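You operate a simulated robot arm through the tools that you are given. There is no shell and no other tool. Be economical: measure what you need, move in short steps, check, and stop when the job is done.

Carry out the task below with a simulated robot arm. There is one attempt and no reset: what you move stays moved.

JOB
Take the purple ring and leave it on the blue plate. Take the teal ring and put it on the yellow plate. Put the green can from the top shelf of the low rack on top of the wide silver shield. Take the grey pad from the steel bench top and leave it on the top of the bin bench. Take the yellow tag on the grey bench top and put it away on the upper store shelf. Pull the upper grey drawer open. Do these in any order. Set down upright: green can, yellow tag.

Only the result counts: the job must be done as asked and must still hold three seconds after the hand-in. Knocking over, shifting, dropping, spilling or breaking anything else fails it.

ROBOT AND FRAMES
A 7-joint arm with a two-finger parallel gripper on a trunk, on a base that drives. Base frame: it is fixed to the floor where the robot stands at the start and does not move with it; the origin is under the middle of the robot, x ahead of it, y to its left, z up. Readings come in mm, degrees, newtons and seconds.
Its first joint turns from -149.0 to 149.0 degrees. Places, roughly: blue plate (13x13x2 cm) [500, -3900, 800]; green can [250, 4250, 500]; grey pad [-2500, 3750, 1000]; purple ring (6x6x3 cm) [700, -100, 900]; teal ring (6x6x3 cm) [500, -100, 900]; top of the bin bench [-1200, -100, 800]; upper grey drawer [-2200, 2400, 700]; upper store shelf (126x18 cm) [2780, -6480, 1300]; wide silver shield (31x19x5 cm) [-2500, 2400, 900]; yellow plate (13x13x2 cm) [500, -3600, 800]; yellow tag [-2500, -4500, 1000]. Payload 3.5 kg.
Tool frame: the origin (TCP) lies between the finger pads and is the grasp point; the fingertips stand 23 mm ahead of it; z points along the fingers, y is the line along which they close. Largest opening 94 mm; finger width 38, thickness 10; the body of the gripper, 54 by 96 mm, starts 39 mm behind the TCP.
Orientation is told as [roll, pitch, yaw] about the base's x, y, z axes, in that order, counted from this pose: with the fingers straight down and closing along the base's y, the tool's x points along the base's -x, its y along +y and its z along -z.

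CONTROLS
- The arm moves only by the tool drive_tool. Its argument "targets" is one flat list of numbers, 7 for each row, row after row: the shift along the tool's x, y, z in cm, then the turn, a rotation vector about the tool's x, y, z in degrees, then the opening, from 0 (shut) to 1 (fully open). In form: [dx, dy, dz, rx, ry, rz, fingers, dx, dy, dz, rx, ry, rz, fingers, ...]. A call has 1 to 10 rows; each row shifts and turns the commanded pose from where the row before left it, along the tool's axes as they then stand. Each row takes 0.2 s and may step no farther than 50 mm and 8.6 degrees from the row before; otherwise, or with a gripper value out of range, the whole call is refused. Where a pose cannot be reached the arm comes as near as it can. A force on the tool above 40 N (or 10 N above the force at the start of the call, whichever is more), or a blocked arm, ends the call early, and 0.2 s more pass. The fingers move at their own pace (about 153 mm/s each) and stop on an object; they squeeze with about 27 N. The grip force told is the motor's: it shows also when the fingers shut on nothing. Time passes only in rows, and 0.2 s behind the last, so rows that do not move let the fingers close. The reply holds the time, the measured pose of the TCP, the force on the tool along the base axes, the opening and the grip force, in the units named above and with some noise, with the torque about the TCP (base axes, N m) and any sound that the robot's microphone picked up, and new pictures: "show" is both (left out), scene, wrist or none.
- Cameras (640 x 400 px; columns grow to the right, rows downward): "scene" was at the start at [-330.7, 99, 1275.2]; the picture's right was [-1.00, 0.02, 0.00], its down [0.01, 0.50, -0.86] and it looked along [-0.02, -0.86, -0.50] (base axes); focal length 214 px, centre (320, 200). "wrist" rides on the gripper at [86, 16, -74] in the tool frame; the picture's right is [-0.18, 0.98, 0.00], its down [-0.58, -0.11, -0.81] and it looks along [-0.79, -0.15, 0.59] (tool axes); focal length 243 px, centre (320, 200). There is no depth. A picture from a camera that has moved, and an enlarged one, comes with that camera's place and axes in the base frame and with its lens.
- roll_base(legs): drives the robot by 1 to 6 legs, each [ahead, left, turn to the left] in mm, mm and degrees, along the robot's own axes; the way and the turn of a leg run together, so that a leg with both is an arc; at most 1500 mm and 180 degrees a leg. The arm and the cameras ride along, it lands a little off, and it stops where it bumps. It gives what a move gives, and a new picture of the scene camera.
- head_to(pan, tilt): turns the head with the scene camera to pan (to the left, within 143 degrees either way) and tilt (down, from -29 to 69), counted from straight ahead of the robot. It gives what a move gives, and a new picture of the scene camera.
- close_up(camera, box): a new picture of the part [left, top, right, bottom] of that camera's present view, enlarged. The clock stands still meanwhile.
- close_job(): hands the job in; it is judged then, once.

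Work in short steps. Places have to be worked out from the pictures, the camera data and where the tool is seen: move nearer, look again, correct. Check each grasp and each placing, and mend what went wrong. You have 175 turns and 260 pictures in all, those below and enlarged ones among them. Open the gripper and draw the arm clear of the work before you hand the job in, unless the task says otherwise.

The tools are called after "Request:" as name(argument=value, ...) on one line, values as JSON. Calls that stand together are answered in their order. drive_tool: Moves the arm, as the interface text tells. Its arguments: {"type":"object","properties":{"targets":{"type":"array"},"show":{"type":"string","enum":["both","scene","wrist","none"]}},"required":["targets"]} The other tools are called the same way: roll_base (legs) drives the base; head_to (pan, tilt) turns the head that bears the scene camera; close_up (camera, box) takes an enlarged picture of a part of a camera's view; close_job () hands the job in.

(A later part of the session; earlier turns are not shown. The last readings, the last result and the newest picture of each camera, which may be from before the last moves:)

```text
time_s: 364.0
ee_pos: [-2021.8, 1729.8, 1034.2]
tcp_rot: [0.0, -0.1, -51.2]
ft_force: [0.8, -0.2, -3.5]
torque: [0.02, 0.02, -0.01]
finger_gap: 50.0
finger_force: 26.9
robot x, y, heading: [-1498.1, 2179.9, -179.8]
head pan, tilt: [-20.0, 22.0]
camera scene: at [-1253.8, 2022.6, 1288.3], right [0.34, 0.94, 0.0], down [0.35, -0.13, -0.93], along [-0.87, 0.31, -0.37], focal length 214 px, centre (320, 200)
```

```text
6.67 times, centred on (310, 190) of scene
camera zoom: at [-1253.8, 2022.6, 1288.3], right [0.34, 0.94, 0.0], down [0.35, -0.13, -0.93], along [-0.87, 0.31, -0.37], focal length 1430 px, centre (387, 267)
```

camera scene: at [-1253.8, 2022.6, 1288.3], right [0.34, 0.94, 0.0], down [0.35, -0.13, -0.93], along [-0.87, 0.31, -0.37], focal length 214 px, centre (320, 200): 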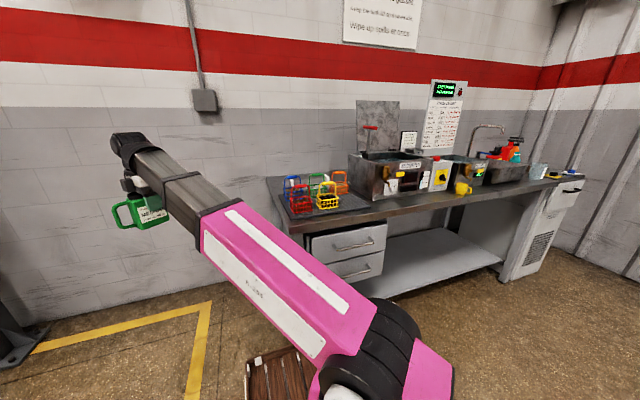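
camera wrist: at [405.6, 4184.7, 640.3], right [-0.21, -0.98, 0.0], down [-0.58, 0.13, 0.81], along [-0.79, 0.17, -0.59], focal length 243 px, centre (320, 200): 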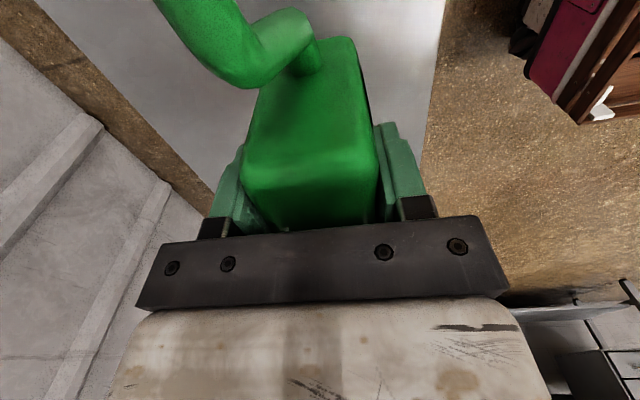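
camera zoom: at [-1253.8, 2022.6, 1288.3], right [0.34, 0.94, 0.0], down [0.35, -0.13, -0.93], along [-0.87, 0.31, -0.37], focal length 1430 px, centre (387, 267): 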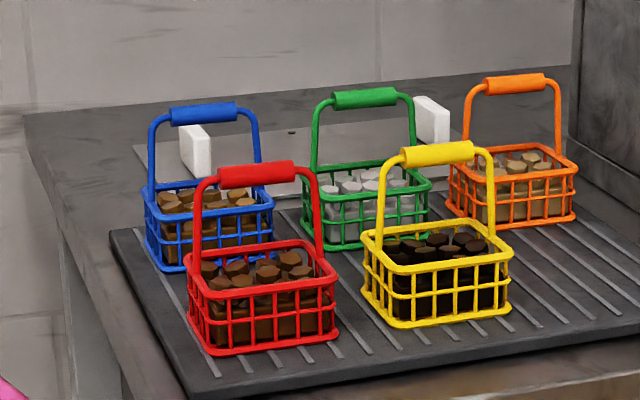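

Now visible: behind the baskets lies a flat silver plate with two white posts, at ≈[-2520,2410] — the shield. Best reached from the bench's left end (y≈2158), facing +y. Drive there.

Request:
roll_base(legs=[[0, 900, 0], [0, 0, -90], [0, 780, 0]])

Request:
head_to(pan=0, tilt=25)

```text
time_s: 376.4
ee_pos: [-2721.7, 1843.1, 1032.4]
tcp_rot: [0.1, 0.0, -142.4]
ft_force: [0.0, 0.2, -5.8]
torque: [0.0, -0.06, 0.0]
finger_gap: 49.7
finger_force: 27.4
robot x, y, heading: [-2285.6, 1310.6, 89.2]
head pan, tilt: [-20.0, 22.0]
camera scene: at [-2442.5, 1070.3, 1288.4], right [0.93, -0.36, 0.0], down [-0.13, -0.35, -0.93], along [0.33, 0.87, -0.37], focal length 214 px, centre (320, 200)
```

scene: 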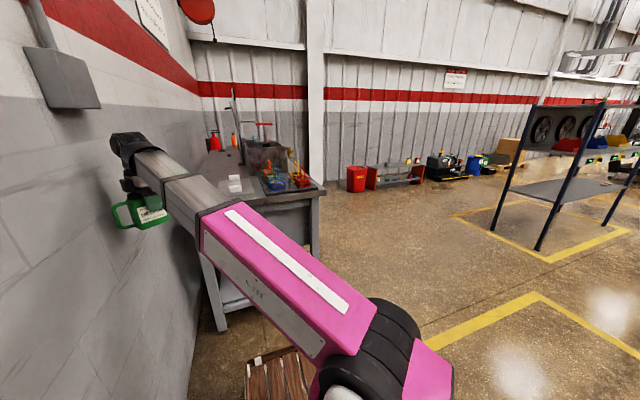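

```text
time_s: 377.2
ee_pos: [-2722.2, 1843.4, 1032.4]
tcp_rot: [0.0, 0.0, -142.4]
ft_force: [-0.9, 0.4, -4.3]
torque: [0.01, -0.01, -0.04]
finger_gap: 49.7
finger_force: 27.2
robot x, y, heading: [-2281.4, 1308.6, 88.8]
head pan, tilt: [0.0, 25.0]
camera scene: at [-2474.1, 1075.8, 1283.5], right [1.0, -0.02, 0.0], down [-0.01, -0.42, -0.91], along [0.02, 0.91, -0.42], focal length 214 px, centre (320, 200)
```

scene: 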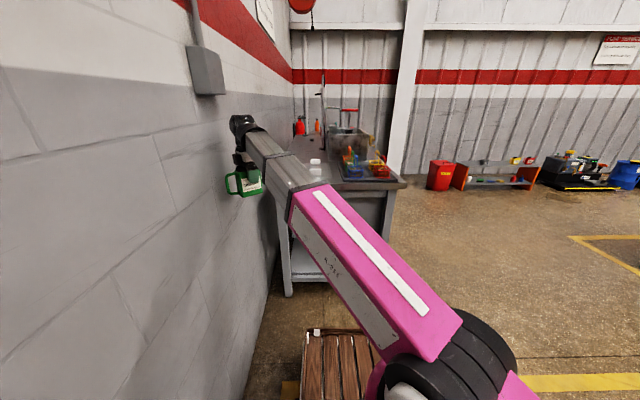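

Arm is near the wall; bring it to x≈-2510 and yaw the tool to -90 (camera outward, can axis along y).

Request:
drive_tool(targets=[4.6, 1.0, 0, 0, 0, 0, 0.3, 4.6, 1.0, 0, 0, 0, 0, 0.3, 4.6, 1.0, 0, 0, 0, 0, 0.3, 4.6, 1.0, 0, 0, 0, 0, 0.3, 4.6, 1.0, 0, 0, 0, 0, 0.3], show="none")

Request:
drive_tool(targets=[0, 0, 0, 0, 0, -8.5, 0.3, 0, 0, 0, 0, 0, -8.5, 0.3, 0, 0, 0, 0, 0, -8.5, 0.3, 0, 0, 0, 0, 0, -8.5, 0.3, 0, 0, 0, 0, 0, -8.5, 0.3, 0, 0, 0, 0, 0, -8.5, 0.3], show="both")

```text
time_s: 378.4
ee_pos: [-2507.6, 1943.7, 1030.6]
tcp_rot: [0.2, 0.1, -142.3]
ft_force: [-0.2, -0.2, -4.3]
torque: [0.04, -0.03, -0.01]
finger_gap: 50.0
finger_force: 27.0
robot x, y, heading: [-2284.5, 1311.2, 89.1]
head pan, tilt: [0.0, 25.0]
```

```text
time_s: 379.8
ee_pos: [-2508.0, 1945.0, 1032.8]
tcp_rot: [-0.1, 0.0, -91.2]
ft_force: [-0.3, -0.7, -4.6]
torque: [0.02, -0.02, -0.02]
finger_gap: 49.8
finger_force: 26.6
robot x, y, heading: [-2281.4, 1311.7, 89.0]
head pan, tilt: [0.0, 25.0]
camera scene: at [-2474.1, 1075.8, 1283.5], right [1.0, -0.02, 0.0], down [-0.01, -0.42, -0.91], along [0.02, 0.91, -0.42], focal length 214 px, centre (320, 200)
camera wrist: at [-2491.5, 2030.2, 1105.8], right [0.98, -0.2, 0.0], down [-0.12, -0.58, 0.81], along [-0.16, -0.79, -0.59], focal length 243 px, centre (320, 200)
```

scene: 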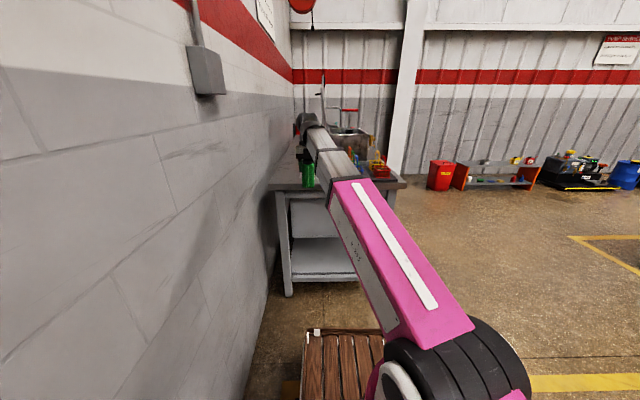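
wrist: 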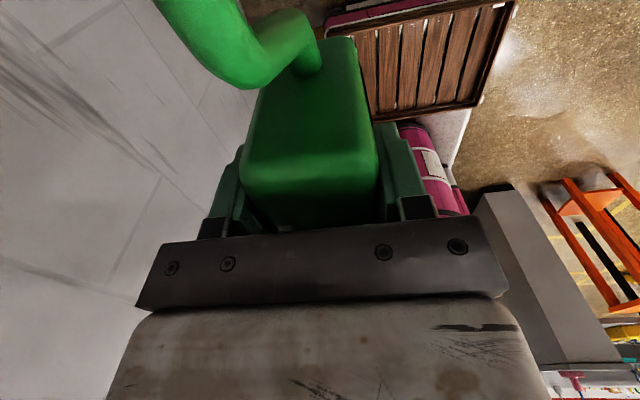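

Request:
close_up(camera="scene", box=[264, 120, 424, 220])

```text
4.00 times, centred on (344, 170) of scene
camera zoom: at [-2474.1, 1075.8, 1283.5], right [1.0, -0.02, 0.0], down [-0.01, -0.42, -0.91], along [0.02, 0.91, -0.42], focal length 858 px, centre (224, 320)
```

zoom: 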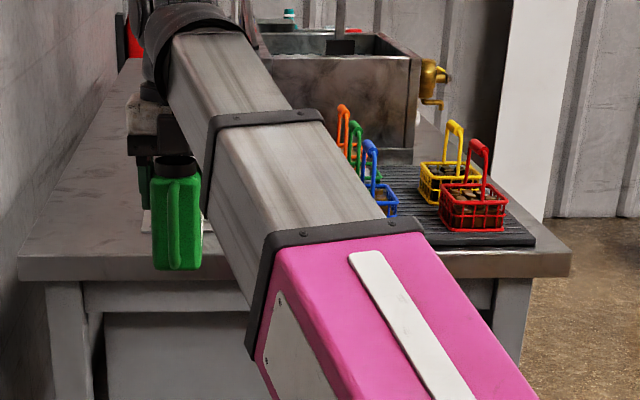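

Posts triangulate to ≈[-2478,2275,915] and [-2478,2505,907]; plate centre ≈[-2495,2390]. Advance 380 mm and view.

Request:
roll_base(legs=[[380, 0, 0.9]])

Request:
drive_tool(targets=[0, 0, 0, 0, 0, 0, 0.3], show="wrist")

```text
time_s: 382.2
ee_pos: [-2513.6, 2321.9, 1032.5]
tcp_rot: [0.1, -0.2, -90.7]
ft_force: [0.0, 0.6, -4.0]
torque: [0.05, 0.0, 0.01]
finger_gap: 49.9
finger_force: 27.2
robot x, y, heading: [-2278.7, 1692.5, 89.7]
head pan, tilt: [0.0, 25.0]
camera scene: at [-2467.0, 1453.4, 1283.5], right [1.0, 0.0, 0.0], down [0.0, -0.42, -0.91], along [0.0, 0.91, -0.42], focal length 214 px, centre (320, 200)
```

scene: 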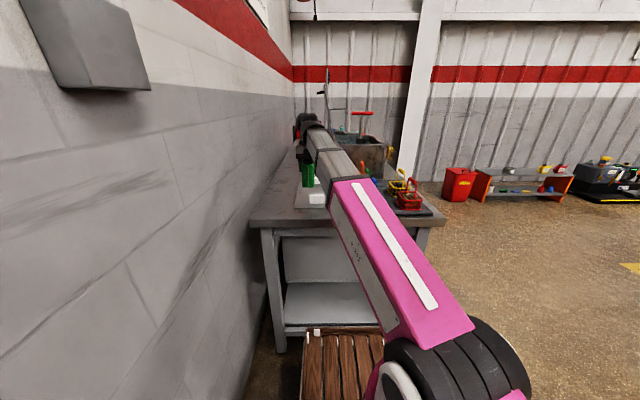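

```text
time_s: 382.6
ee_pos: [-2512.1, 2320.9, 1032.6]
tcp_rot: [0.1, -0.1, -90.5]
ft_force: [0.7, -0.6, -4.4]
torque: [0.03, 0.02, -0.02]
finger_gap: 49.9
finger_force: 26.9
robot x, y, heading: [-2275.4, 1687.8, 89.8]
head pan, tilt: [0.0, 25.0]
camera wrist: at [-2497.0, 2407.4, 1105.7], right [0.98, -0.19, 0.0], down [-0.12, -0.58, 0.81], along [-0.16, -0.79, -0.59], focal length 243 px, centre (320, 200)
```

wrist: 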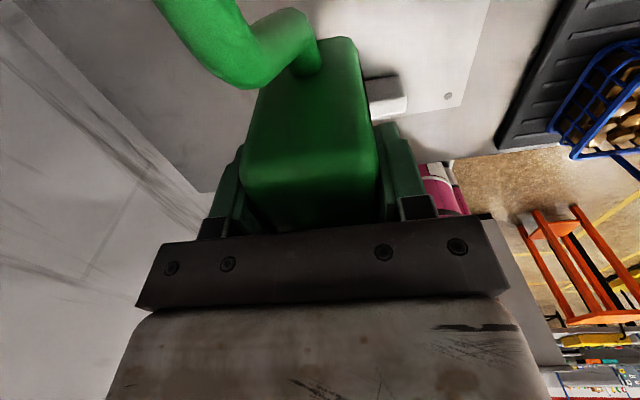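

Post 1 at [-2468,2285]; plate spans about x -2381..-2571, y 2233..2543. Move over centre and lower to z≈965.

Request:
drive_tool(targets=[4.1, 1.4, 0, 0, 0, 0, 0.3, 4.0, 1.4, 0, 0, 0, 0, 0.3, 0, 0, 3.5, 0, 0, 0, 0.3, 0, 0, 3.3, 0, 0, 0, 0.3], show="both")

Request:
close_up(camera="scene", box=[260, 120, 420, 220])

```text
time_s: 383.6
ee_pos: [-2485.4, 2403.3, 963.9]
tcp_rot: [-0.1, 0.0, -90.5]
ft_force: [-0.1, 0.0, -4.1]
torque: [-0.01, -0.02, -0.03]
finger_gap: 49.9
finger_force: 27.0
robot x, y, heading: [-2275.5, 1690.8, 89.8]
head pan, tilt: [0.0, 25.0]
camera scene: at [-2467.0, 1453.5, 1283.5], right [1.0, 0.0, 0.0], down [0.0, -0.42, -0.91], along [0.0, 0.91, -0.42], focal length 214 px, centre (320, 200)
camera wrist: at [-2469.0, 2488.3, 1038.1], right [0.98, -0.19, 0.0], down [-0.12, -0.58, 0.81], along [-0.16, -0.79, -0.59], focal length 243 px, centre (320, 200)
```

scene: 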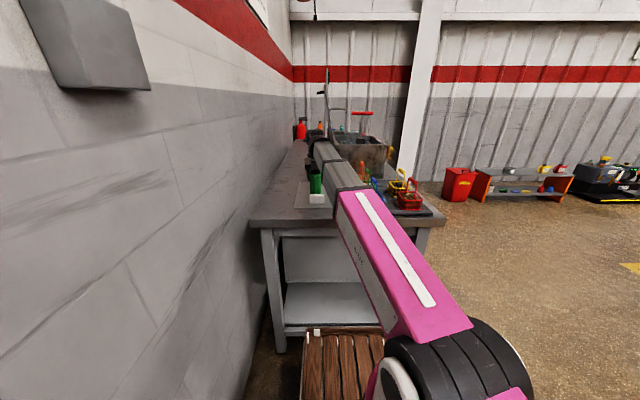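
wrist: 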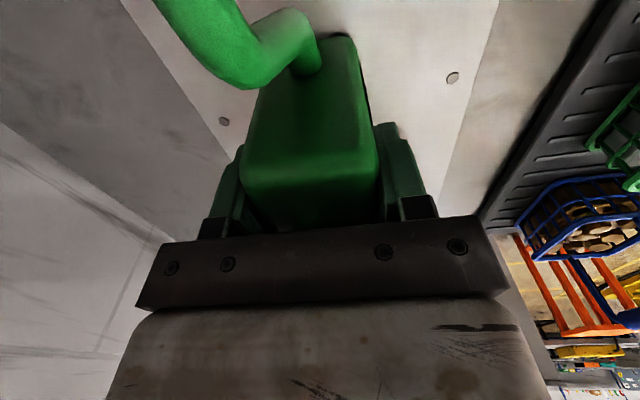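

```text
4.00 times, centred on (340, 170) of scene
camera zoom: at [-2467.0, 1453.5, 1283.5], right [1.0, 0.0, 0.0], down [0.0, -0.42, -0.91], along [0.0, 0.91, -0.42], focal length 858 px, centre (240, 320)
```

zoom: 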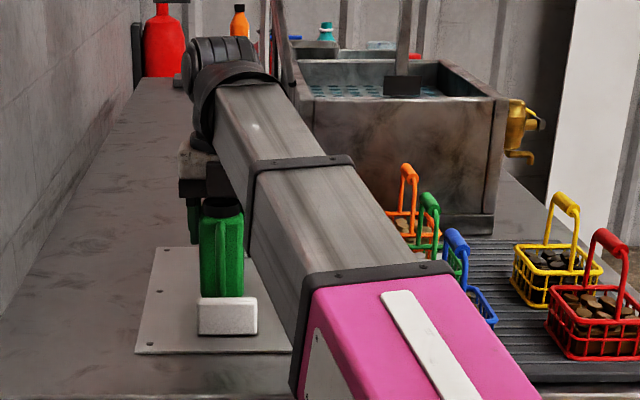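

Excellent view: plate with white block in front, can behind it and above the plate. Lower carefully.

Request:
drive_tool(targets=[0, 0, 1.5, 0, 0, 0, 0.3, 0, 0, 0.6, 0, 0, 0, 0.3], show="none")

Request:
close_up(camera="scene", box=[276, 150, 356, 210])

```text
time_s: 384.2
ee_pos: [-2485.4, 2402.4, 944.8]
tcp_rot: [0.0, 0.1, -90.6]
ft_force: [-2.4, 2.6, 30.1]
torque: [-0.4, 0.06, -0.07]
finger_gap: 50.1
finger_force: 27.3
robot x, y, heading: [-2277.2, 1690.8, 89.8]
head pan, tilt: [0.0, 25.0]
```

```text
6.67 times, centred on (316, 180) of scene
camera zoom: at [-2466.8, 1452.8, 1283.4], right [1.0, 0.0, 0.0], down [0.0, -0.42, -0.91], along [0.0, 0.91, -0.42], focal length 1430 px, centre (347, 333)
```

zoom: 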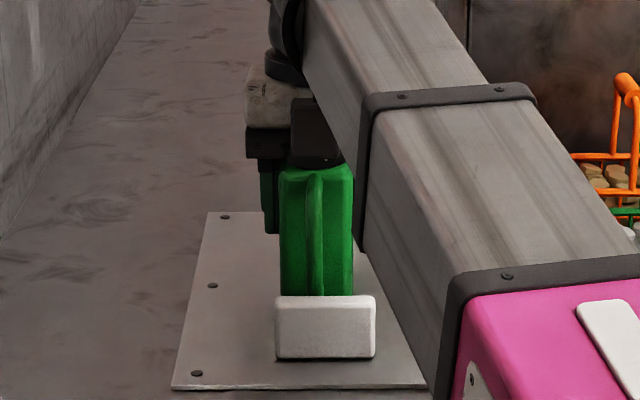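

Contact at 30 N, centred under the body: it rests on the plate. Release and raise straight up.

Request:
drive_tool(targets=[0, 0, -0.15, 0, 0, 0, 0.3, 0, 0, 0, 0, 0, 0, 0.55, 0, 0, 0, 0, 0, 0, 0.75, 0, 0, 0, 0, 0, 0, 0.75, 0, 0, -2, 0, 0, 0, 0.75, 0, 0, -4, 0, 0, 0, 0.75, 0, 0, -4, 0, 0, 0, 0.75], show="wrist")

Request:
close_up(camera="scene", box=[276, 130, 356, 210])

```text
time_s: 385.8
ee_pos: [-2482.4, 2401.4, 1042.2]
tcp_rot: [0.0, -0.1, -90.6]
ft_force: [0.5, -0.1, -0.2]
torque: [0.02, 0.02, 0.01]
finger_gap: 70.5
finger_force: 0.1
robot x, y, heading: [-2280.1, 1688.5, 89.7]
head pan, tilt: [0.0, 25.0]
camera wrist: at [-2466.9, 2486.8, 1117.4], right [0.98, -0.19, 0.0], down [-0.12, -0.58, 0.81], along [-0.16, -0.79, -0.59], focal length 243 px, centre (320, 200)
```

wrist: 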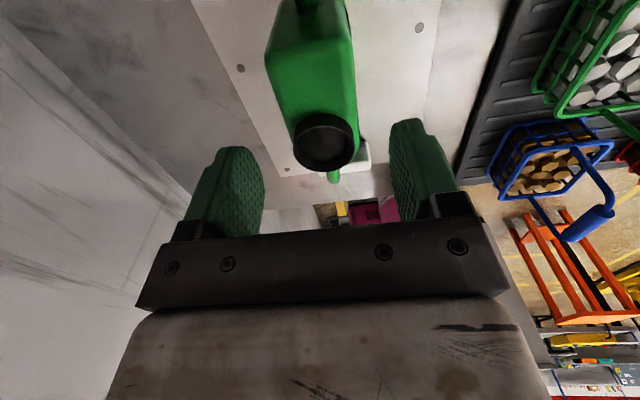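

```text
5.00 times, centred on (316, 170) of scene
camera zoom: at [-2466.9, 1453.2, 1283.5], right [1.0, 0.0, 0.0], down [0.0, -0.42, -0.91], along [0.0, 0.91, -0.42], focal length 1072 px, centre (340, 350)
```

zoom: 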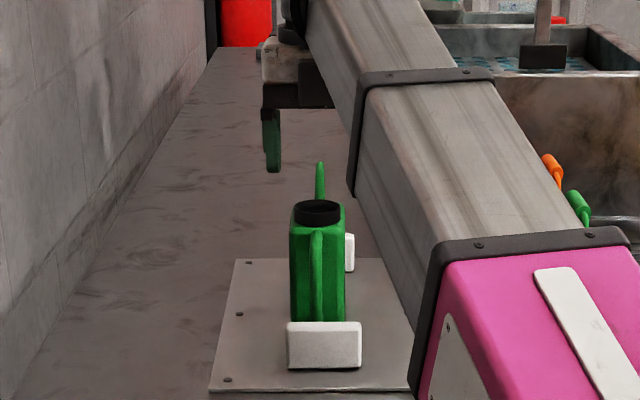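

Can stands upright on the shield. Now the drawer: upper handle triangulates to ≈[-1976,2440,747]. Back off and drive in front of it.

Request:
roll_base(legs=[[-480, 0, 0], [0, -1130, 0], [0, 0, 90], [0, -1250, 0]])

Request:
head_to(pan=10, tilt=30)

```text
time_s: 403.5
ee_pos: [-1889.4, 2227.8, 1043.4]
tcp_rot: [0.0, -0.1, 0.8]
ft_force: [0.7, 0.1, 0.6]
torque: [0.06, -0.01, 0.0]
finger_gap: 70.3
finger_force: 0.1
robot x, y, heading: [-1187.4, 2450.2, -179.0]
head pan, tilt: [0.0, 25.0]
camera scene: at [-941.7, 2266.0, 1283.5], right [-0.02, 1.0, 0.0], down [0.42, 0.01, -0.91], along [-0.91, -0.02, -0.42], focal length 214 px, centre (320, 200)
```

scene: 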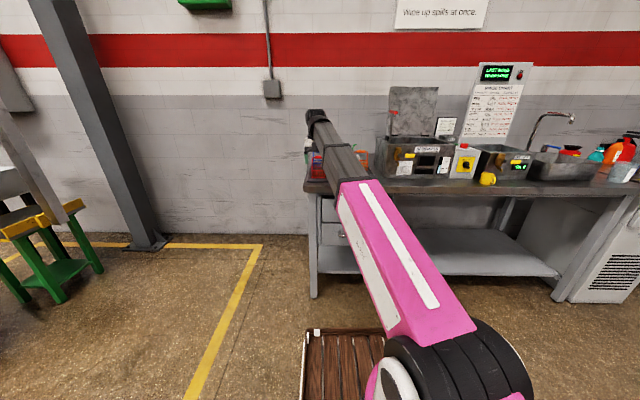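

```text
time_s: 404.3
ee_pos: [-1889.7, 2227.5, 1043.2]
tcp_rot: [0.0, -0.1, 0.8]
ft_force: [0.1, 0.4, -0.1]
torque: [0.0, 0.01, 0.0]
finger_gap: 70.6
finger_force: 0.1
robot x, y, heading: [-1184.7, 2448.8, -178.8]
head pan, tilt: [10.0, 30.0]
camera scene: at [-938.3, 2250.4, 1275.6], right [-0.19, 0.98, 0.0], down [0.49, 0.1, -0.87], along [-0.85, -0.17, -0.5], focal length 214 px, centre (320, 200)
```

scene: 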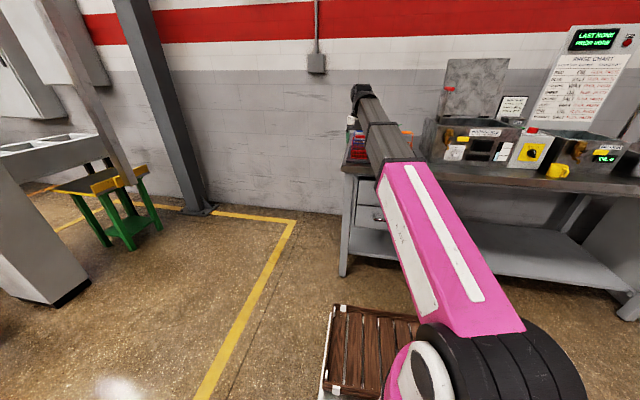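

Pull back slightly and re-orient: yaw to -90, then pitch fingers forward with vertical closing.

Request:
drive_tool(targets=[-4.5, 0, 0, 0, 0, 0, 0.8, -4.5, 0, 0, 0, 0, 0, 0.8, 0, 0, 0, 0, 0, 8.5, 0.8, 0, 0, 0, 0, 0, 8.5, 0.8, 0, 0, 0, 0, 0, 8.5, 0.8, 0, 0, 0, 0, 0, 8.5, 0.8, 0, 0, 0, 0, 0, 8.5, 0.8, 0, 0, 0, 0, 0, 8.5, 0.8, 0, 0, 0, 0, 0, 8.5, 0.8, 0, 0, 0, 0, 0, 8.5, 0.8], show="none")

Request:
drive_tool(targets=[0, 0, 0, 0, 0, 7.6, 0.8, 0, 0, 0, 0, 0, 7.6, 0.8, 0, 0, 0, 0, 0, 7.6, 0.8, 0, 0, 0, 8.5, 0, 0, 0.8, 0, 0, 0, 8.5, 0, 0, 0.8, 0, 0, 0, 8.5, 0, 0, 0.8, 0, 0, 0, 8.5, 0, 0, 0.8, 0, 0, 0, 8.5, 0, 0, 0.8, 0, 0, 0, 8.5, 0, 0, 0.8], show="both")

```text
time_s: 406.5
ee_pos: [-1799.2, 2229.9, 1042.9]
tcp_rot: [0.1, 0.1, -67.3]
ft_force: [-0.2, -0.4, -0.4]
torque: [0.01, 0.01, 0.01]
finger_gap: 75.5
finger_force: 0.1
robot x, y, heading: [-1185.8, 2452.1, -178.8]
head pan, tilt: [10.0, 30.0]
```

```text
time_s: 408.5
ee_pos: [-1798.5, 2229.4, 1044.5]
tcp_rot: [-51.1, 0.1, -90.0]
ft_force: [-0.7, 0.7, -0.4]
torque: [0.0, 0.02, 0.01]
finger_gap: 74.9
finger_force: 0.1
robot x, y, heading: [-1184.0, 2450.3, -179.0]
head pan, tilt: [10.0, 30.0]
camera scene: at [-938.3, 2250.4, 1275.5], right [-0.19, 0.98, 0.0], down [0.49, 0.1, -0.87], along [-0.85, -0.17, -0.5], focal length 214 px, centre (320, 200)
camera wrist: at [-1731.7, 2315.5, 1077.6], right [0.62, -0.18, -0.77], down [0.56, -0.58, 0.59], along [-0.55, -0.79, -0.26], focal length 243 px, centre (320, 200)
```

scene: 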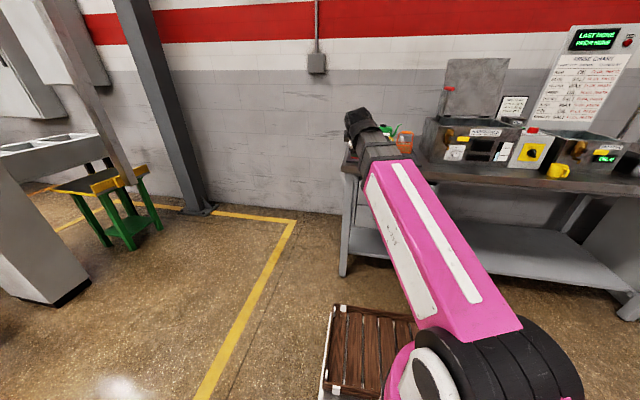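
wrist: 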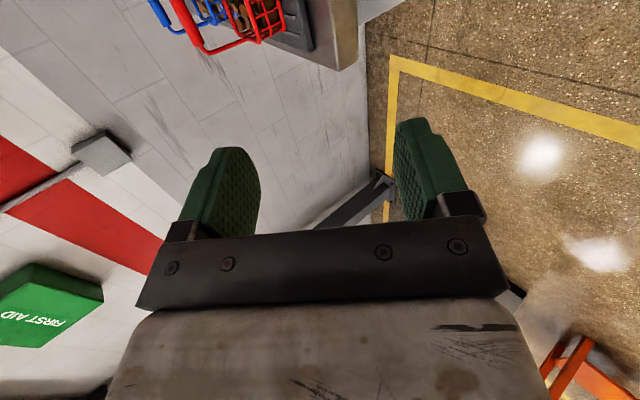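

Continue the pitch to horizontal and lower.

Request:
drive_tool(targets=[0, 0, 0, 8.5, 0, 0, 0.8, 0, 0, 0, 8.5, 0, 0, 0.8, 0, 0, 0, 8.5, 0, 0, 0.8, 0, 0, 0, 8.5, 0, 0, 0.8, 0, 0, 0, 4.8, 0, 0, 0.8, 3, 3.8, 0, 0, 0, 0, 0.8, 3, 3.8, 0, 0, 0, 0, 0.8, 3, 3.8, 0, 0, 0, 0, 0.8, 3, 3.8, 0, 0, 0, 0, 0.8, 3, 3.8, 0, 0, 0, 0, 0.8], show="none")

Request:
drive_tool(targets=[3, 3.8, 0, 0, 0, 0, 0.8, 3, 3.8, 0, 0, 0, 0, 0.8, 3, 3, 0, 0, 0, 0, 0.8, 3, 0, 0, 0, 0, 0, 0.8], show="both")

```text
time_s: 410.7
ee_pos: [-1833.9, 2368.7, 852.8]
tcp_rot: [-89.6, 0.0, -90.0]
ft_force: [-0.5, 0.3, 0.1]
torque: [0.01, 0.01, 0.03]
finger_gap: 75.2
finger_force: 0.1
out of reach, approached as far as the arm can: row 7, 8, 9, 10
robot x, y, heading: [-1185.6, 2451.8, -178.7]
head pan, tilt: [10.0, 30.0]
```

```text
time_s: 411.7
ee_pos: [-1834.9, 2431.8, 763.0]
tcp_rot: [-89.3, 0.0, -91.7]
ft_force: [0.1, -0.3, 0.0]
torque: [-0.01, -0.01, -0.01]
finger_gap: 75.2
finger_force: 0.1
out of reach, approached as far as the arm can: row 2, 3, 4
robot x, y, heading: [-1185.3, 2451.9, -178.8]
head pan, tilt: [10.0, 30.0]
camera scene: at [-938.3, 2250.4, 1275.5], right [-0.19, 0.98, 0.0], down [0.49, 0.1, -0.87], along [-0.85, -0.17, -0.5], focal length 214 px, centre (320, 200)
camera wrist: at [-1758.7, 2516.4, 746.6], right [0.01, -0.18, -0.98], down [0.79, -0.6, 0.12], along [-0.62, -0.77, 0.14], focal length 243 px, centre (320, 200)
```

scene: 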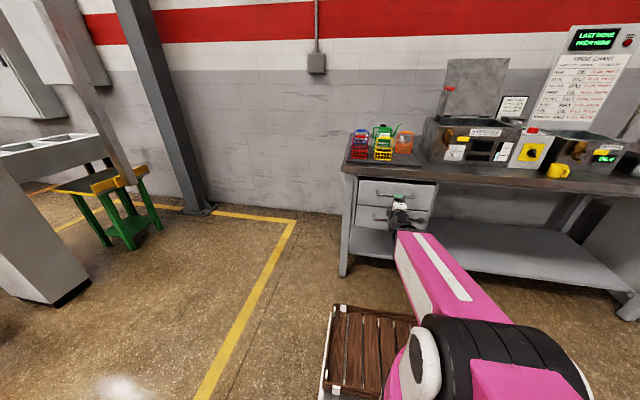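
wrist: 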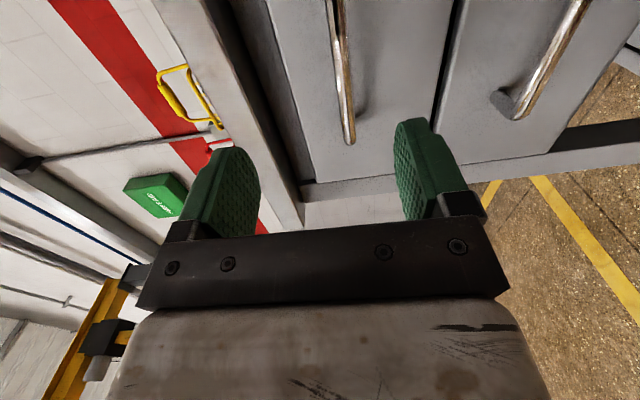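

The upper handle bar is at z≈745, y 2345–2500. Lower 18 mm, narrow the opening and advance 80 mm.

Request:
drive_tool(targets=[0, 1.7, 0, 0, 0, 0, 0.5, 0, 0, 4, 0, 0, 0, 0.5, 0, 0, 4, 0, 0, 0, 0.5], show="wrist")

```text
time_s: 412.5
ee_pos: [-1915.8, 2414.6, 750.7]
tcp_rot: [-89.6, -0.1, -90.5]
ft_force: [0.0, -0.7, -0.2]
torque: [0.0, 0.0, 0.03]
finger_gap: 46.9
finger_force: 0.0
out of reach, approached as far as the arm can: row 1, 2
robot x, y, heading: [-1183.2, 2448.7, -178.7]
head pan, tilt: [10.0, 30.0]
camera wrist: at [-1841.3, 2499.0, 734.0], right [0.01, -0.18, -0.98], down [0.8, -0.59, 0.11], along [-0.6, -0.79, 0.14], focal length 243 px, centre (320, 200)
```

wrist: 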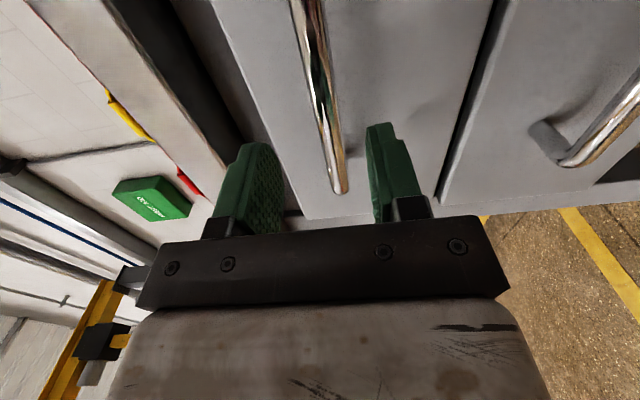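

Bar at x≈-1948, z≈744. Move in 26 mm, 5 mm lower.

Request:
drive_tool(targets=[0, 0.5, 1.3, 0, 0, 0, 0.5, 0, 0, 1.3, 0, 0, 0, 0.5], show="wrist")

```text
time_s: 413.1
ee_pos: [-1940.8, 2413.6, 746.3]
tcp_rot: [-89.6, -0.1, -90.4]
ft_force: [-0.1, -0.1, 0.5]
torque: [0.01, 0.0, 0.0]
finger_gap: 47.0
finger_force: 0.1
robot x, y, heading: [-1186.3, 2452.3, -178.8]
head pan, tilt: [10.0, 30.0]
camera wrist: at [-1867.0, 2498.8, 729.8], right [0.01, -0.18, -0.98], down [0.8, -0.59, 0.11], along [-0.6, -0.79, 0.14], focal length 243 px, centre (320, 200)
```

wrist: 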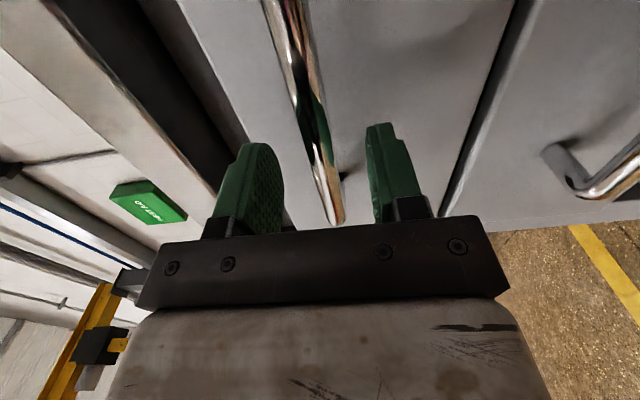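

Bar is between the pads. Close on it.

Request:
drive_tool(targets=[0, 0, 0.4, 0, 0, 0, 0.5, 0, 0, 0, 0, 0, 0, 0, 0, 0, 0, 0, 0, 0, 0, 0, 0, 0, 0, 0, 0, 0], show="wrist")

```text
time_s: 414.1
ee_pos: [-1945.9, 2412.7, 744.1]
tcp_rot: [-89.4, 0.0, -90.5]
ft_force: [4.6, 3.4, -26.6]
torque: [-0.02, -0.28, 0.13]
finger_gap: 13.8
finger_force: 45.3
robot x, y, heading: [-1178.9, 2450.6, -178.8]
head pan, tilt: [10.0, 30.0]
camera wrist: at [-1871.3, 2498.6, 728.5], right [0.01, -0.18, -0.98], down [0.8, -0.59, 0.12], along [-0.6, -0.79, 0.14], focal length 243 px, centre (320, 200)
```

wrist: 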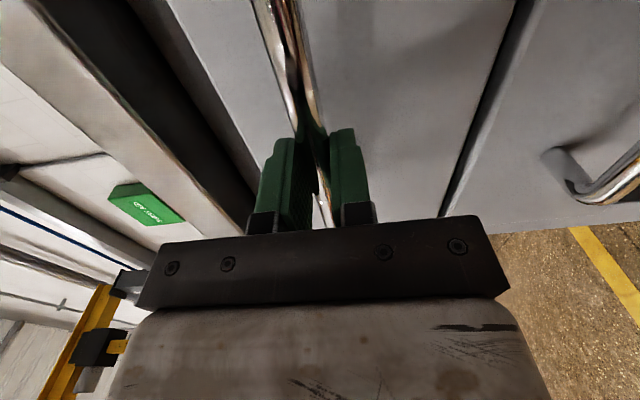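

Gripped (13.8 mm). Relieve the vertical strain, then pull with a small arm motion first to feel it.

Request:
drive_tool(targets=[0, 0.3, 0, 0, 0, 0, 0, 0, 0, -1.5, 0, 0, 0, 0, 0, 0, -2, 0, 0, 0, 0], show="scene")

```text
time_s: 414.9
ee_pos: [-1910.6, 2413.9, 744.4]
tcp_rot: [-89.7, 0.0, -90.6]
ft_force: [0.8, 1.9, 12.0]
torque: [-0.11, 0.0, 0.17]
finger_gap: 13.6
finger_force: 45.2
robot x, y, heading: [-1183.5, 2451.2, -179.1]
head pan, tilt: [10.0, 30.0]
camera scene: at [-938.1, 2250.4, 1275.5], right [-0.19, 0.98, 0.0], down [0.49, 0.1, -0.87], along [-0.85, -0.17, -0.5], focal length 214 px, centre (320, 200)
```

scene: 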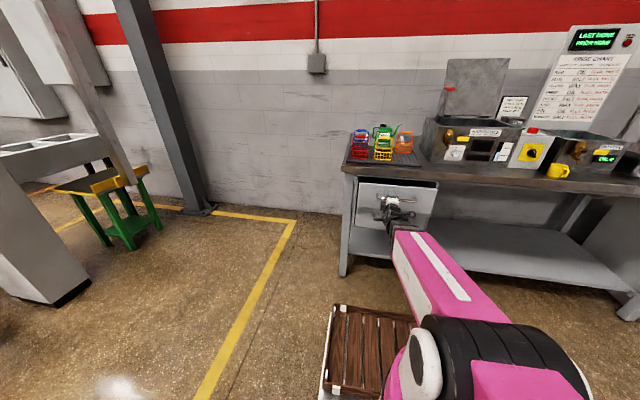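

The drawer moves with the hand. Pull it further by backing the base 200 mm.

Request:
roll_base(legs=[[-200, 0, 0]])

```text
time_s: 416.1
ee_pos: [-1810.9, 2413.2, 744.2]
tcp_rot: [-89.9, 0.0, -90.5]
ft_force: [0.4, 0.8, -1.0]
torque: [-0.1, 0.05, -0.02]
finger_gap: 13.8
finger_force: 44.5
robot x, y, heading: [-1084.1, 2454.7, -178.8]
head pan, tilt: [10.0, 30.0]
stopped in leg 1: the force on the tool passed its limit at 42 N (the readings are from after the stop); the commanded pose is now the measured one
camera scene: at [-837.5, 2251.9, 1275.5], right [-0.19, 0.98, 0.0], down [0.49, 0.1, -0.87], along [-0.85, -0.17, -0.5], focal length 214 px, centre (320, 200)
```

scene: 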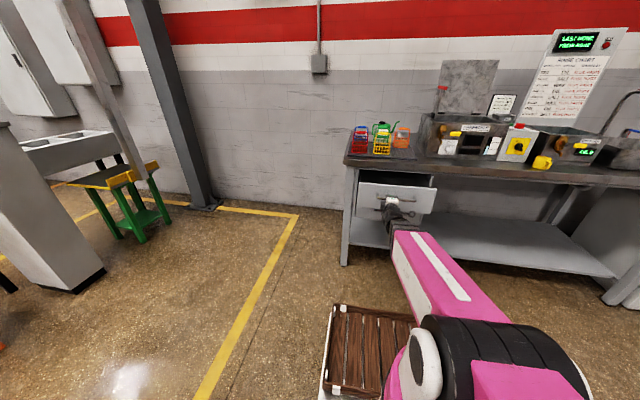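

Opened 135 mm. The stop was at 42 N; try pulling a bit more with the arm to see if it's the end stop.

Request:
drive_tool(targets=[0, 0, -1.5, 0, 0, 0, 0, 0, 0, -1.5, 0, 0, 0, 0, 0, 0, -1.5, 0, 0, 0, 0], show="none")

```text
time_s: 416.9
ee_pos: [-1763.8, 2412.0, 745.7]
tcp_rot: [-89.8, 0.0, -90.6]
ft_force: [0.7, 11.4, -3.0]
torque: [-0.03, -0.15, -0.16]
finger_gap: 13.9
finger_force: 45.1
robot x, y, heading: [-1083.7, 2451.2, -179.0]
head pan, tilt: [10.0, 30.0]
```

Still sliding freely. Continue with the base in a small step.

Request:
roll_base(legs=[[-60, 0, 0]])

Request:
drive_tool(targets=[0, 0, 0, 0, 0, 0, 0], show="wrist")

```text
time_s: 417.8
ee_pos: [-1704.6, 2413.3, 744.9]
tcp_rot: [-89.8, 0.1, -90.5]
ft_force: [-1.8, 1.3, -3.8]
torque: [-0.31, -0.03, 0.2]
finger_gap: 13.8
finger_force: 45.1
robot x, y, heading: [-1023.5, 2457.1, -179.0]
head pan, tilt: [10.0, 30.0]
camera scene: at [-777.2, 2253.1, 1275.6], right [-0.19, 0.98, 0.0], down [0.49, 0.1, -0.87], along [-0.85, -0.17, -0.5], focal length 214 px, centre (320, 200)
```

scene: 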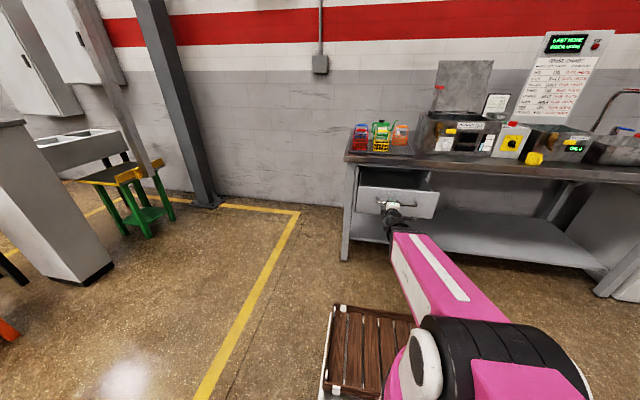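

```text
time_s: 418.2
ee_pos: [-1705.7, 2413.9, 745.5]
tcp_rot: [-89.8, 0.1, -90.5]
ft_force: [-0.5, 1.0, 1.8]
torque: [-0.23, 0.02, 0.1]
finger_gap: 13.7
finger_force: 45.0
robot x, y, heading: [-1025.0, 2456.3, -178.7]
head pan, tilt: [10.0, 30.0]
camera wrist: at [-1631.0, 2499.1, 727.8], right [0.0, -0.18, -0.98], down [0.8, -0.59, 0.11], along [-0.6, -0.79, 0.15], focal length 243 px, centre (320, 200)
```

wrist: 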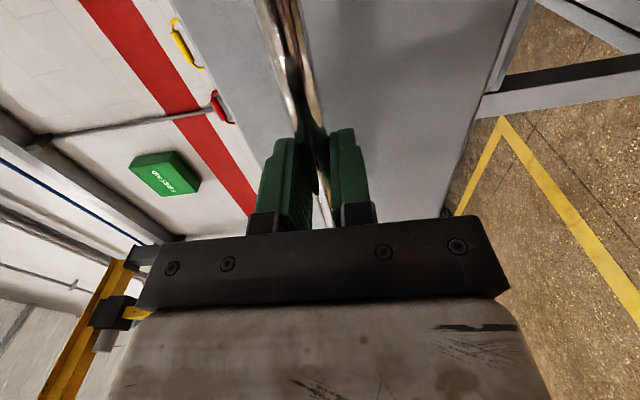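

240 mm open. Try a little more to near the end stop.

Request:
roll_base(legs=[[-60, 0, 0]])

```text
time_s: 419.2
ee_pos: [-1644.5, 2413.1, 744.5]
tcp_rot: [-89.8, 0.1, -90.4]
ft_force: [-1.9, -29.6, 4.6]
torque: [-0.57, 0.02, 0.83]
finger_gap: 13.6
finger_force: 44.5
robot x, y, heading: [-962.0, 2452.7, -179.0]
head pan, tilt: [10.0, 30.0]
camera scene: at [-717.0, 2253.4, 1275.4], right [-0.19, 0.98, 0.0], down [0.49, 0.1, -0.87], along [-0.85, -0.17, -0.5], focal length 214 px, centre (320, 200)
```

scene: 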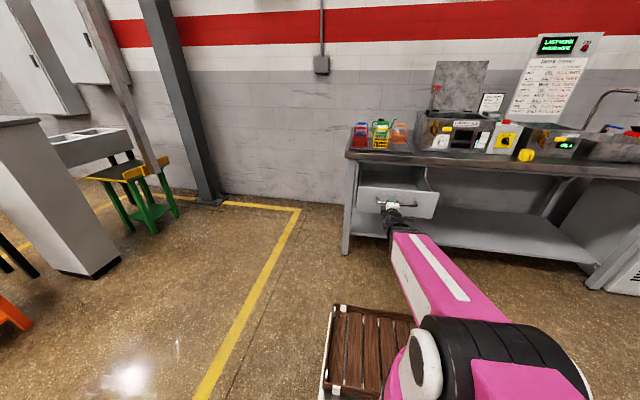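

300 mm open — ample. Release and back off.

Request:
drive_tool(targets=[0, 0, 0, 0, 0, 0, 0.3, 0, 0, 0, 0, 0, 0, 0.5, 0, 0, 0, 0, 0, 0, 0.5], show="none")

Request:
roll_base(legs=[[-250, 0, 0]])

```text
time_s: 420.0
ee_pos: [-1644.3, 2414.2, 745.1]
tcp_rot: [-89.8, 0.1, -90.4]
ft_force: [0.1, -0.4, -0.3]
torque: [-0.03, 0.02, 0.03]
finger_gap: 46.8
finger_force: 0.0
robot x, y, heading: [-961.6, 2455.1, -179.0]
head pan, tilt: [10.0, 30.0]
```

```text
time_s: 421.8
ee_pos: [-1394.0, 2417.3, 744.5]
tcp_rot: [-89.7, 0.2, -90.3]
ft_force: [0.1, 1.4, -0.4]
torque: [-0.01, -0.01, 0.03]
finger_gap: 46.9
finger_force: 0.0
robot x, y, heading: [-710.0, 2461.5, -178.7]
head pan, tilt: [10.0, 30.0]
camera scene: at [-465.0, 2260.0, 1275.5], right [-0.2, 0.98, 0.0], down [0.49, 0.1, -0.87], along [-0.85, -0.17, -0.5], focal length 214 px, centre (320, 200)
```

scene: 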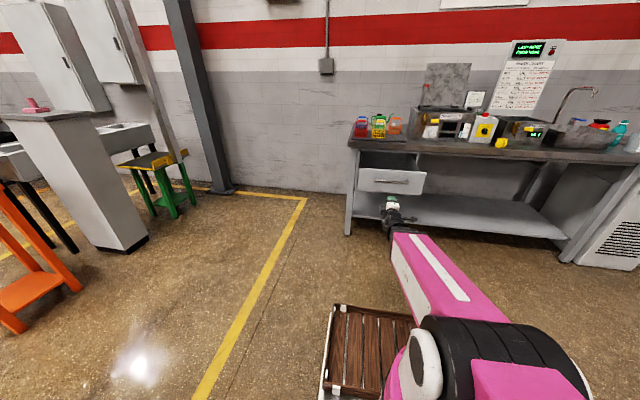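

Drawer is open. Now look for the grey pad at the right end: strafe right.

Request:
roll_base(legs=[[-100, -1000, -1.3]])

Request:
head_to(pan=0, tilt=15)

Request:
close_up(camera="scene", box=[200, 120, 440, 270])

```text
time_s: 427.1
ee_pos: [-1301.9, 3444.3, 744.8]
tcp_rot: [-89.9, 0.1, -91.5]
ft_force: [0.4, 0.2, -0.3]
torque: [0.0, 0.01, 0.0]
finger_gap: 46.9
finger_force: 0.0
robot x, y, heading: [-618.5, 3469.6, 179.9]
head pan, tilt: [10.0, 30.0]
camera scene: at [-377.6, 3264.2, 1275.5], right [-0.17, 0.98, 0.0], down [0.49, 0.09, -0.87], along [-0.85, -0.15, -0.5], focal length 214 px, centre (320, 200)
```

scene: 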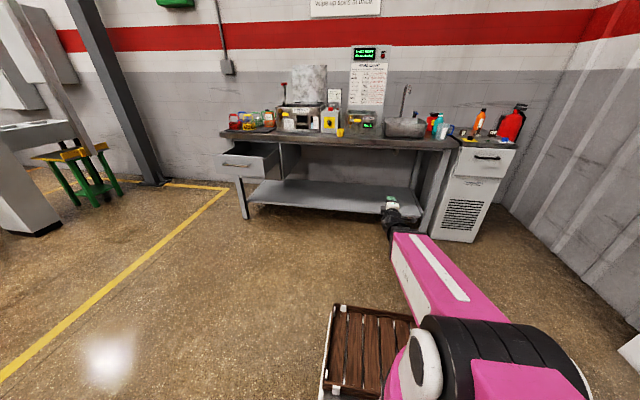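

```text
time_s: 427.9
ee_pos: [-1302.0, 3443.5, 744.7]
tcp_rot: [-89.8, 0.0, -91.6]
ft_force: [0.0, 0.0, 0.4]
torque: [0.02, -0.02, 0.01]
finger_gap: 47.0
finger_force: 0.0
robot x, y, heading: [-614.8, 3471.2, 180.0]
head pan, tilt: [0.0, 15.0]
camera scene: at [-381.9, 3279.9, 1299.7], right [0.0, 1.0, 0.0], down [0.26, 0.0, -0.97], along [-0.97, 0.0, -0.26], focal length 214 px, centre (320, 200)
```

scene: 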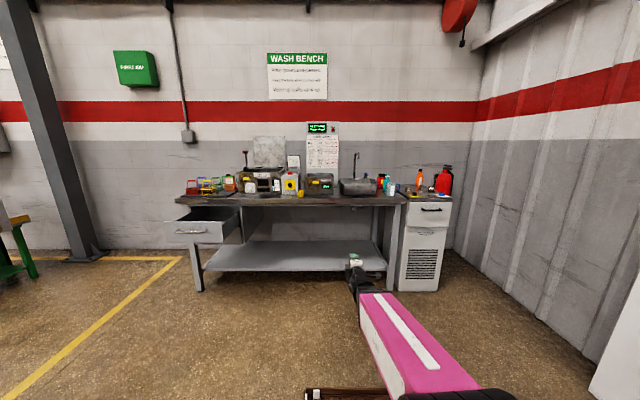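

```text
2.67 times, centred on (320, 195) of scene
camera zoom: at [-381.9, 3279.9, 1299.7], right [0.0, 1.0, 0.0], down [0.26, 0.0, -0.97], along [-0.97, 0.0, -0.26], focal length 572 px, centre (320, 213)
```

zoom: 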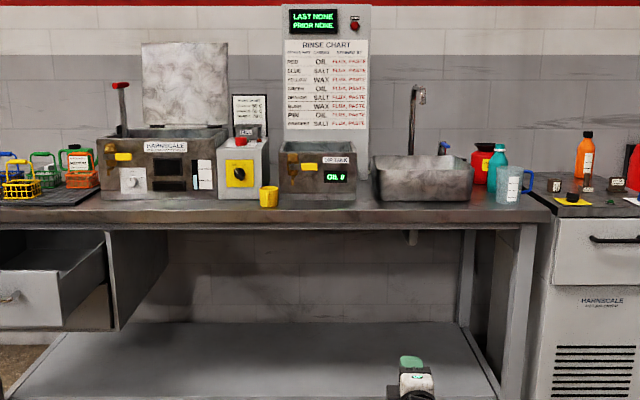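

Request:
close_up(camera="scene", box=[370, 160, 466, 220])

```text
6.67 times, centred on (418, 190) of scene
camera zoom: at [-381.9, 3279.9, 1299.7], right [0.0, 1.0, 0.0], down [0.26, 0.0, -0.97], along [-0.97, 0.0, -0.26], focal length 1430 px, centre (-333, 267)
```

zoom: 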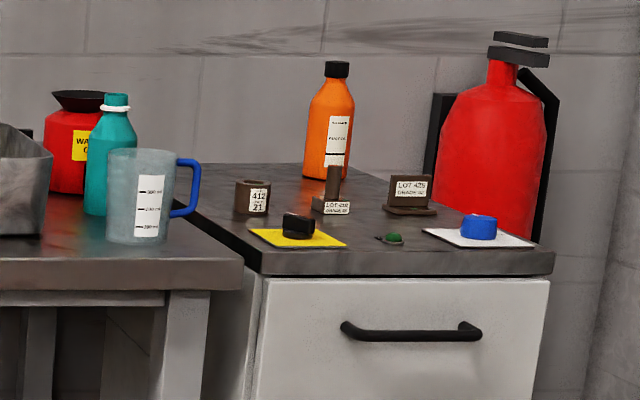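

No grey pad visible from here; it may be hidden near the sink. Return the arm to tool-down and raise, then look from nearer.

Request:
drive_tool(targets=[0, -3, 0, -8.6, 0, 0, 1, 0, -3, 0, -8.6, 0, 0, 1, 0, -3, 0, -8.6, 0, 0, 1, 0, -3, 0, -8.6, 0, 0, 1, 0, 0, 0, -8.6, 0, 0, 1, 0, 0, 0, -8.6, 0, 0, 1, 0, 0, 0, -8.6, 0, 0, 1, 0, 0, 0, -8.6, 0, 0, 1, 0, 0, 0, -8.6, 0, 0, 1, 0, 0, 0, -8.6, 0, 0, 1], show="none")

Request:
drive_tool(targets=[0, 0, -4, -3.8, 0, 0, 1, 0, 0, -4.5, 0, 0, 0, 1, 0, 0, -4.5, 0, 0, 0, 1, 0, 0, -4.5, 0, 0, 0, 1], show="none")

Request:
roll_base(legs=[[850, 0, 0]])

Request:
head_to(pan=-5, tilt=32)

```text
time_s: 430.1
ee_pos: [-1317.1, 3458.6, 828.6]
tcp_rot: [-14.3, 0.9, -95.9]
ft_force: [0.0, 1.7, 0.1]
torque: [0.02, 0.0, 0.01]
finger_gap: 93.9
finger_force: 0.1
out of reach, approached as far as the arm can: row 1, 2, 3
robot x, y, heading: [-617.3, 3473.0, 180.0]
head pan, tilt: [0.0, 15.0]
```

```text
time_s: 431.1
ee_pos: [-1281.7, 3454.4, 1000.8]
tcp_rot: [-10.6, 0.9, -96.0]
ft_force: [0.4, 0.7, -0.4]
torque: [0.02, 0.02, -0.02]
finger_gap: 94.2
finger_force: 0.0
robot x, y, heading: [-618.7, 3471.5, 180.0]
head pan, tilt: [0.0, 15.0]
```

```text
time_s: 435.6
ee_pos: [-2117.3, 3482.5, 998.7]
tcp_rot: [-9.9, 1.0, -97.3]
ft_force: [1.7, -1.0, 0.5]
torque: [-0.02, -0.09, 0.03]
finger_gap: 94.3
finger_force: 0.2
robot x, y, heading: [-1460.9, 3482.5, 178.1]
head pan, tilt: [0.0, 15.0]
stopped in leg 1: the force on the tool passed its limit at 45 N (the readings are from after the stop); the commanded pose is now the measured one
camera scene: at [-1229.3, 3285.8, 1299.7], right [0.03, 1.0, 0.0], down [0.26, -0.01, -0.97], along [-0.97, 0.03, -0.26], focal length 214 px, centre (320, 200)
```

scene: 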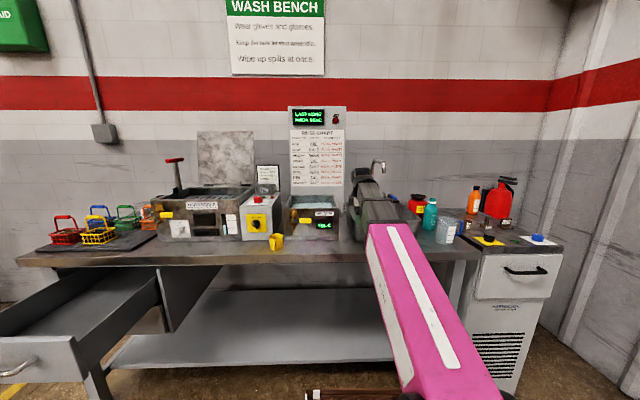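

```text
time_s: 436.4
ee_pos: [-2117.0, 3482.5, 998.3]
tcp_rot: [-9.8, 1.0, -97.3]
ft_force: [4.1, -0.2, 2.6]
torque: [-0.07, -0.22, 0.08]
finger_gap: 94.1
finger_force: 0.1
robot x, y, heading: [-1463.3, 3480.7, 178.5]
head pan, tilt: [-5.0, 32.0]
camera scene: at [-1224.9, 3293.5, 1272.4], right [0.11, 0.99, 0.0], down [0.53, -0.06, -0.85], along [-0.84, 0.1, -0.53], focal length 214 px, centre (320, 200)
```

scene: 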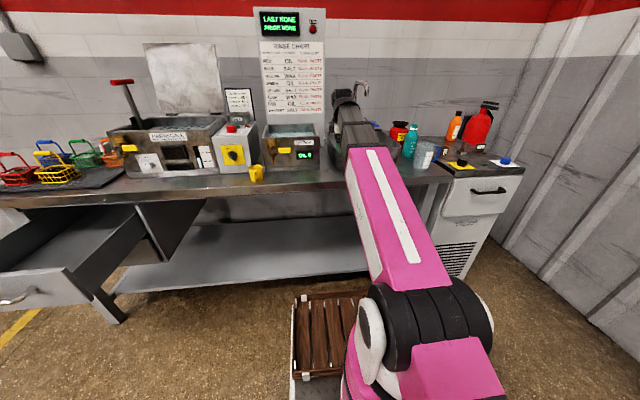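

The hand touched the sink basin. Back off right away and inspect.

Request:
roll_base(legs=[[-100, 0, 0]])

Request:
drive_tool(targets=[0, 0, 0, 0, 0, 0, 1], show="wrist")

Request:
close_up(camera="scene", box=[240, 80, 480, 230])

```text
time_s: 437.6
ee_pos: [-2017.9, 3479.3, 998.4]
tcp_rot: [-9.9, 1.0, -97.1]
ft_force: [0.6, -0.1, 0.5]
torque: [0.01, 0.04, 0.02]
finger_gap: 94.3
finger_force: 0.1
robot x, y, heading: [-1360.1, 3480.7, 178.6]
head pan, tilt: [-5.0, 32.0]
camera scene: at [-1124.4, 3291.4, 1272.4], right [0.11, 0.99, 0.0], down [0.53, -0.06, -0.85], along [-0.84, 0.1, -0.53], focal length 214 px, centre (320, 200)
```

scene: 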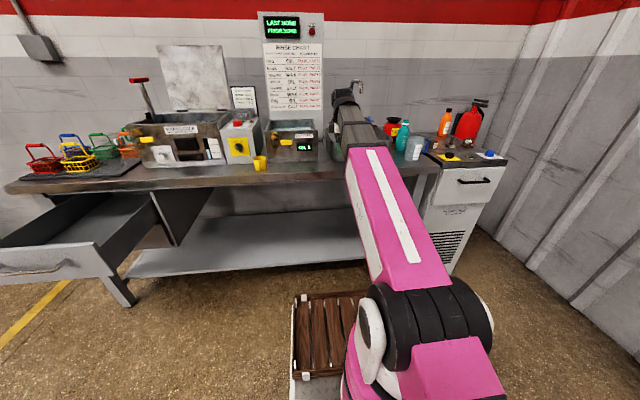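

```text
time_s: 438.0
ee_pos: [-2016.9, 3479.1, 998.5]
tcp_rot: [-9.9, 0.8, -97.2]
ft_force: [0.0, 0.3, 0.0]
torque: [0.01, -0.02, 0.01]
finger_gap: 94.0
finger_force: 0.0
robot x, y, heading: [-1364.3, 3482.3, 178.7]
head pan, tilt: [-5.0, 32.0]
camera wrist: at [-1979.5, 3559.1, 1069.6], right [0.94, -0.3, -0.17], down [-0.04, -0.59, 0.8], along [-0.34, -0.75, -0.57], focal length 243 px, centre (320, 200)
```

wrist: 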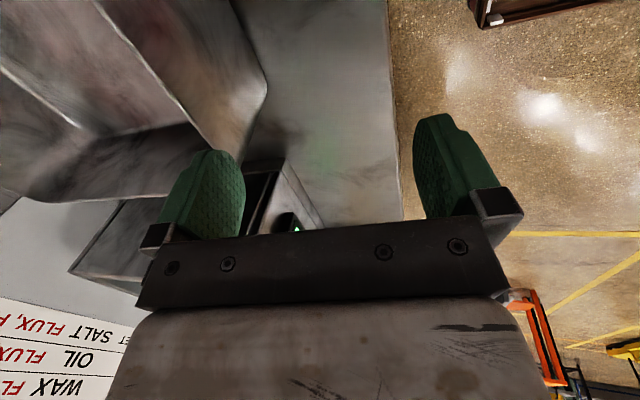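

```text
2.67 times, centred on (360, 155) of scene
camera zoom: at [-1124.4, 3291.4, 1272.4], right [0.11, 0.99, 0.0], down [0.53, -0.06, -0.85], along [-0.84, 0.1, -0.53], focal length 572 px, centre (213, 320)
```

zoom: 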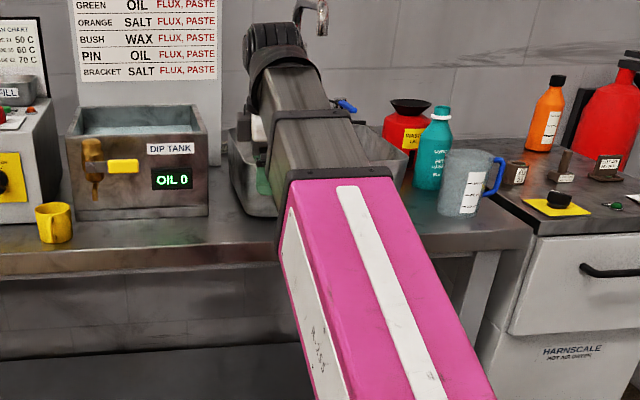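

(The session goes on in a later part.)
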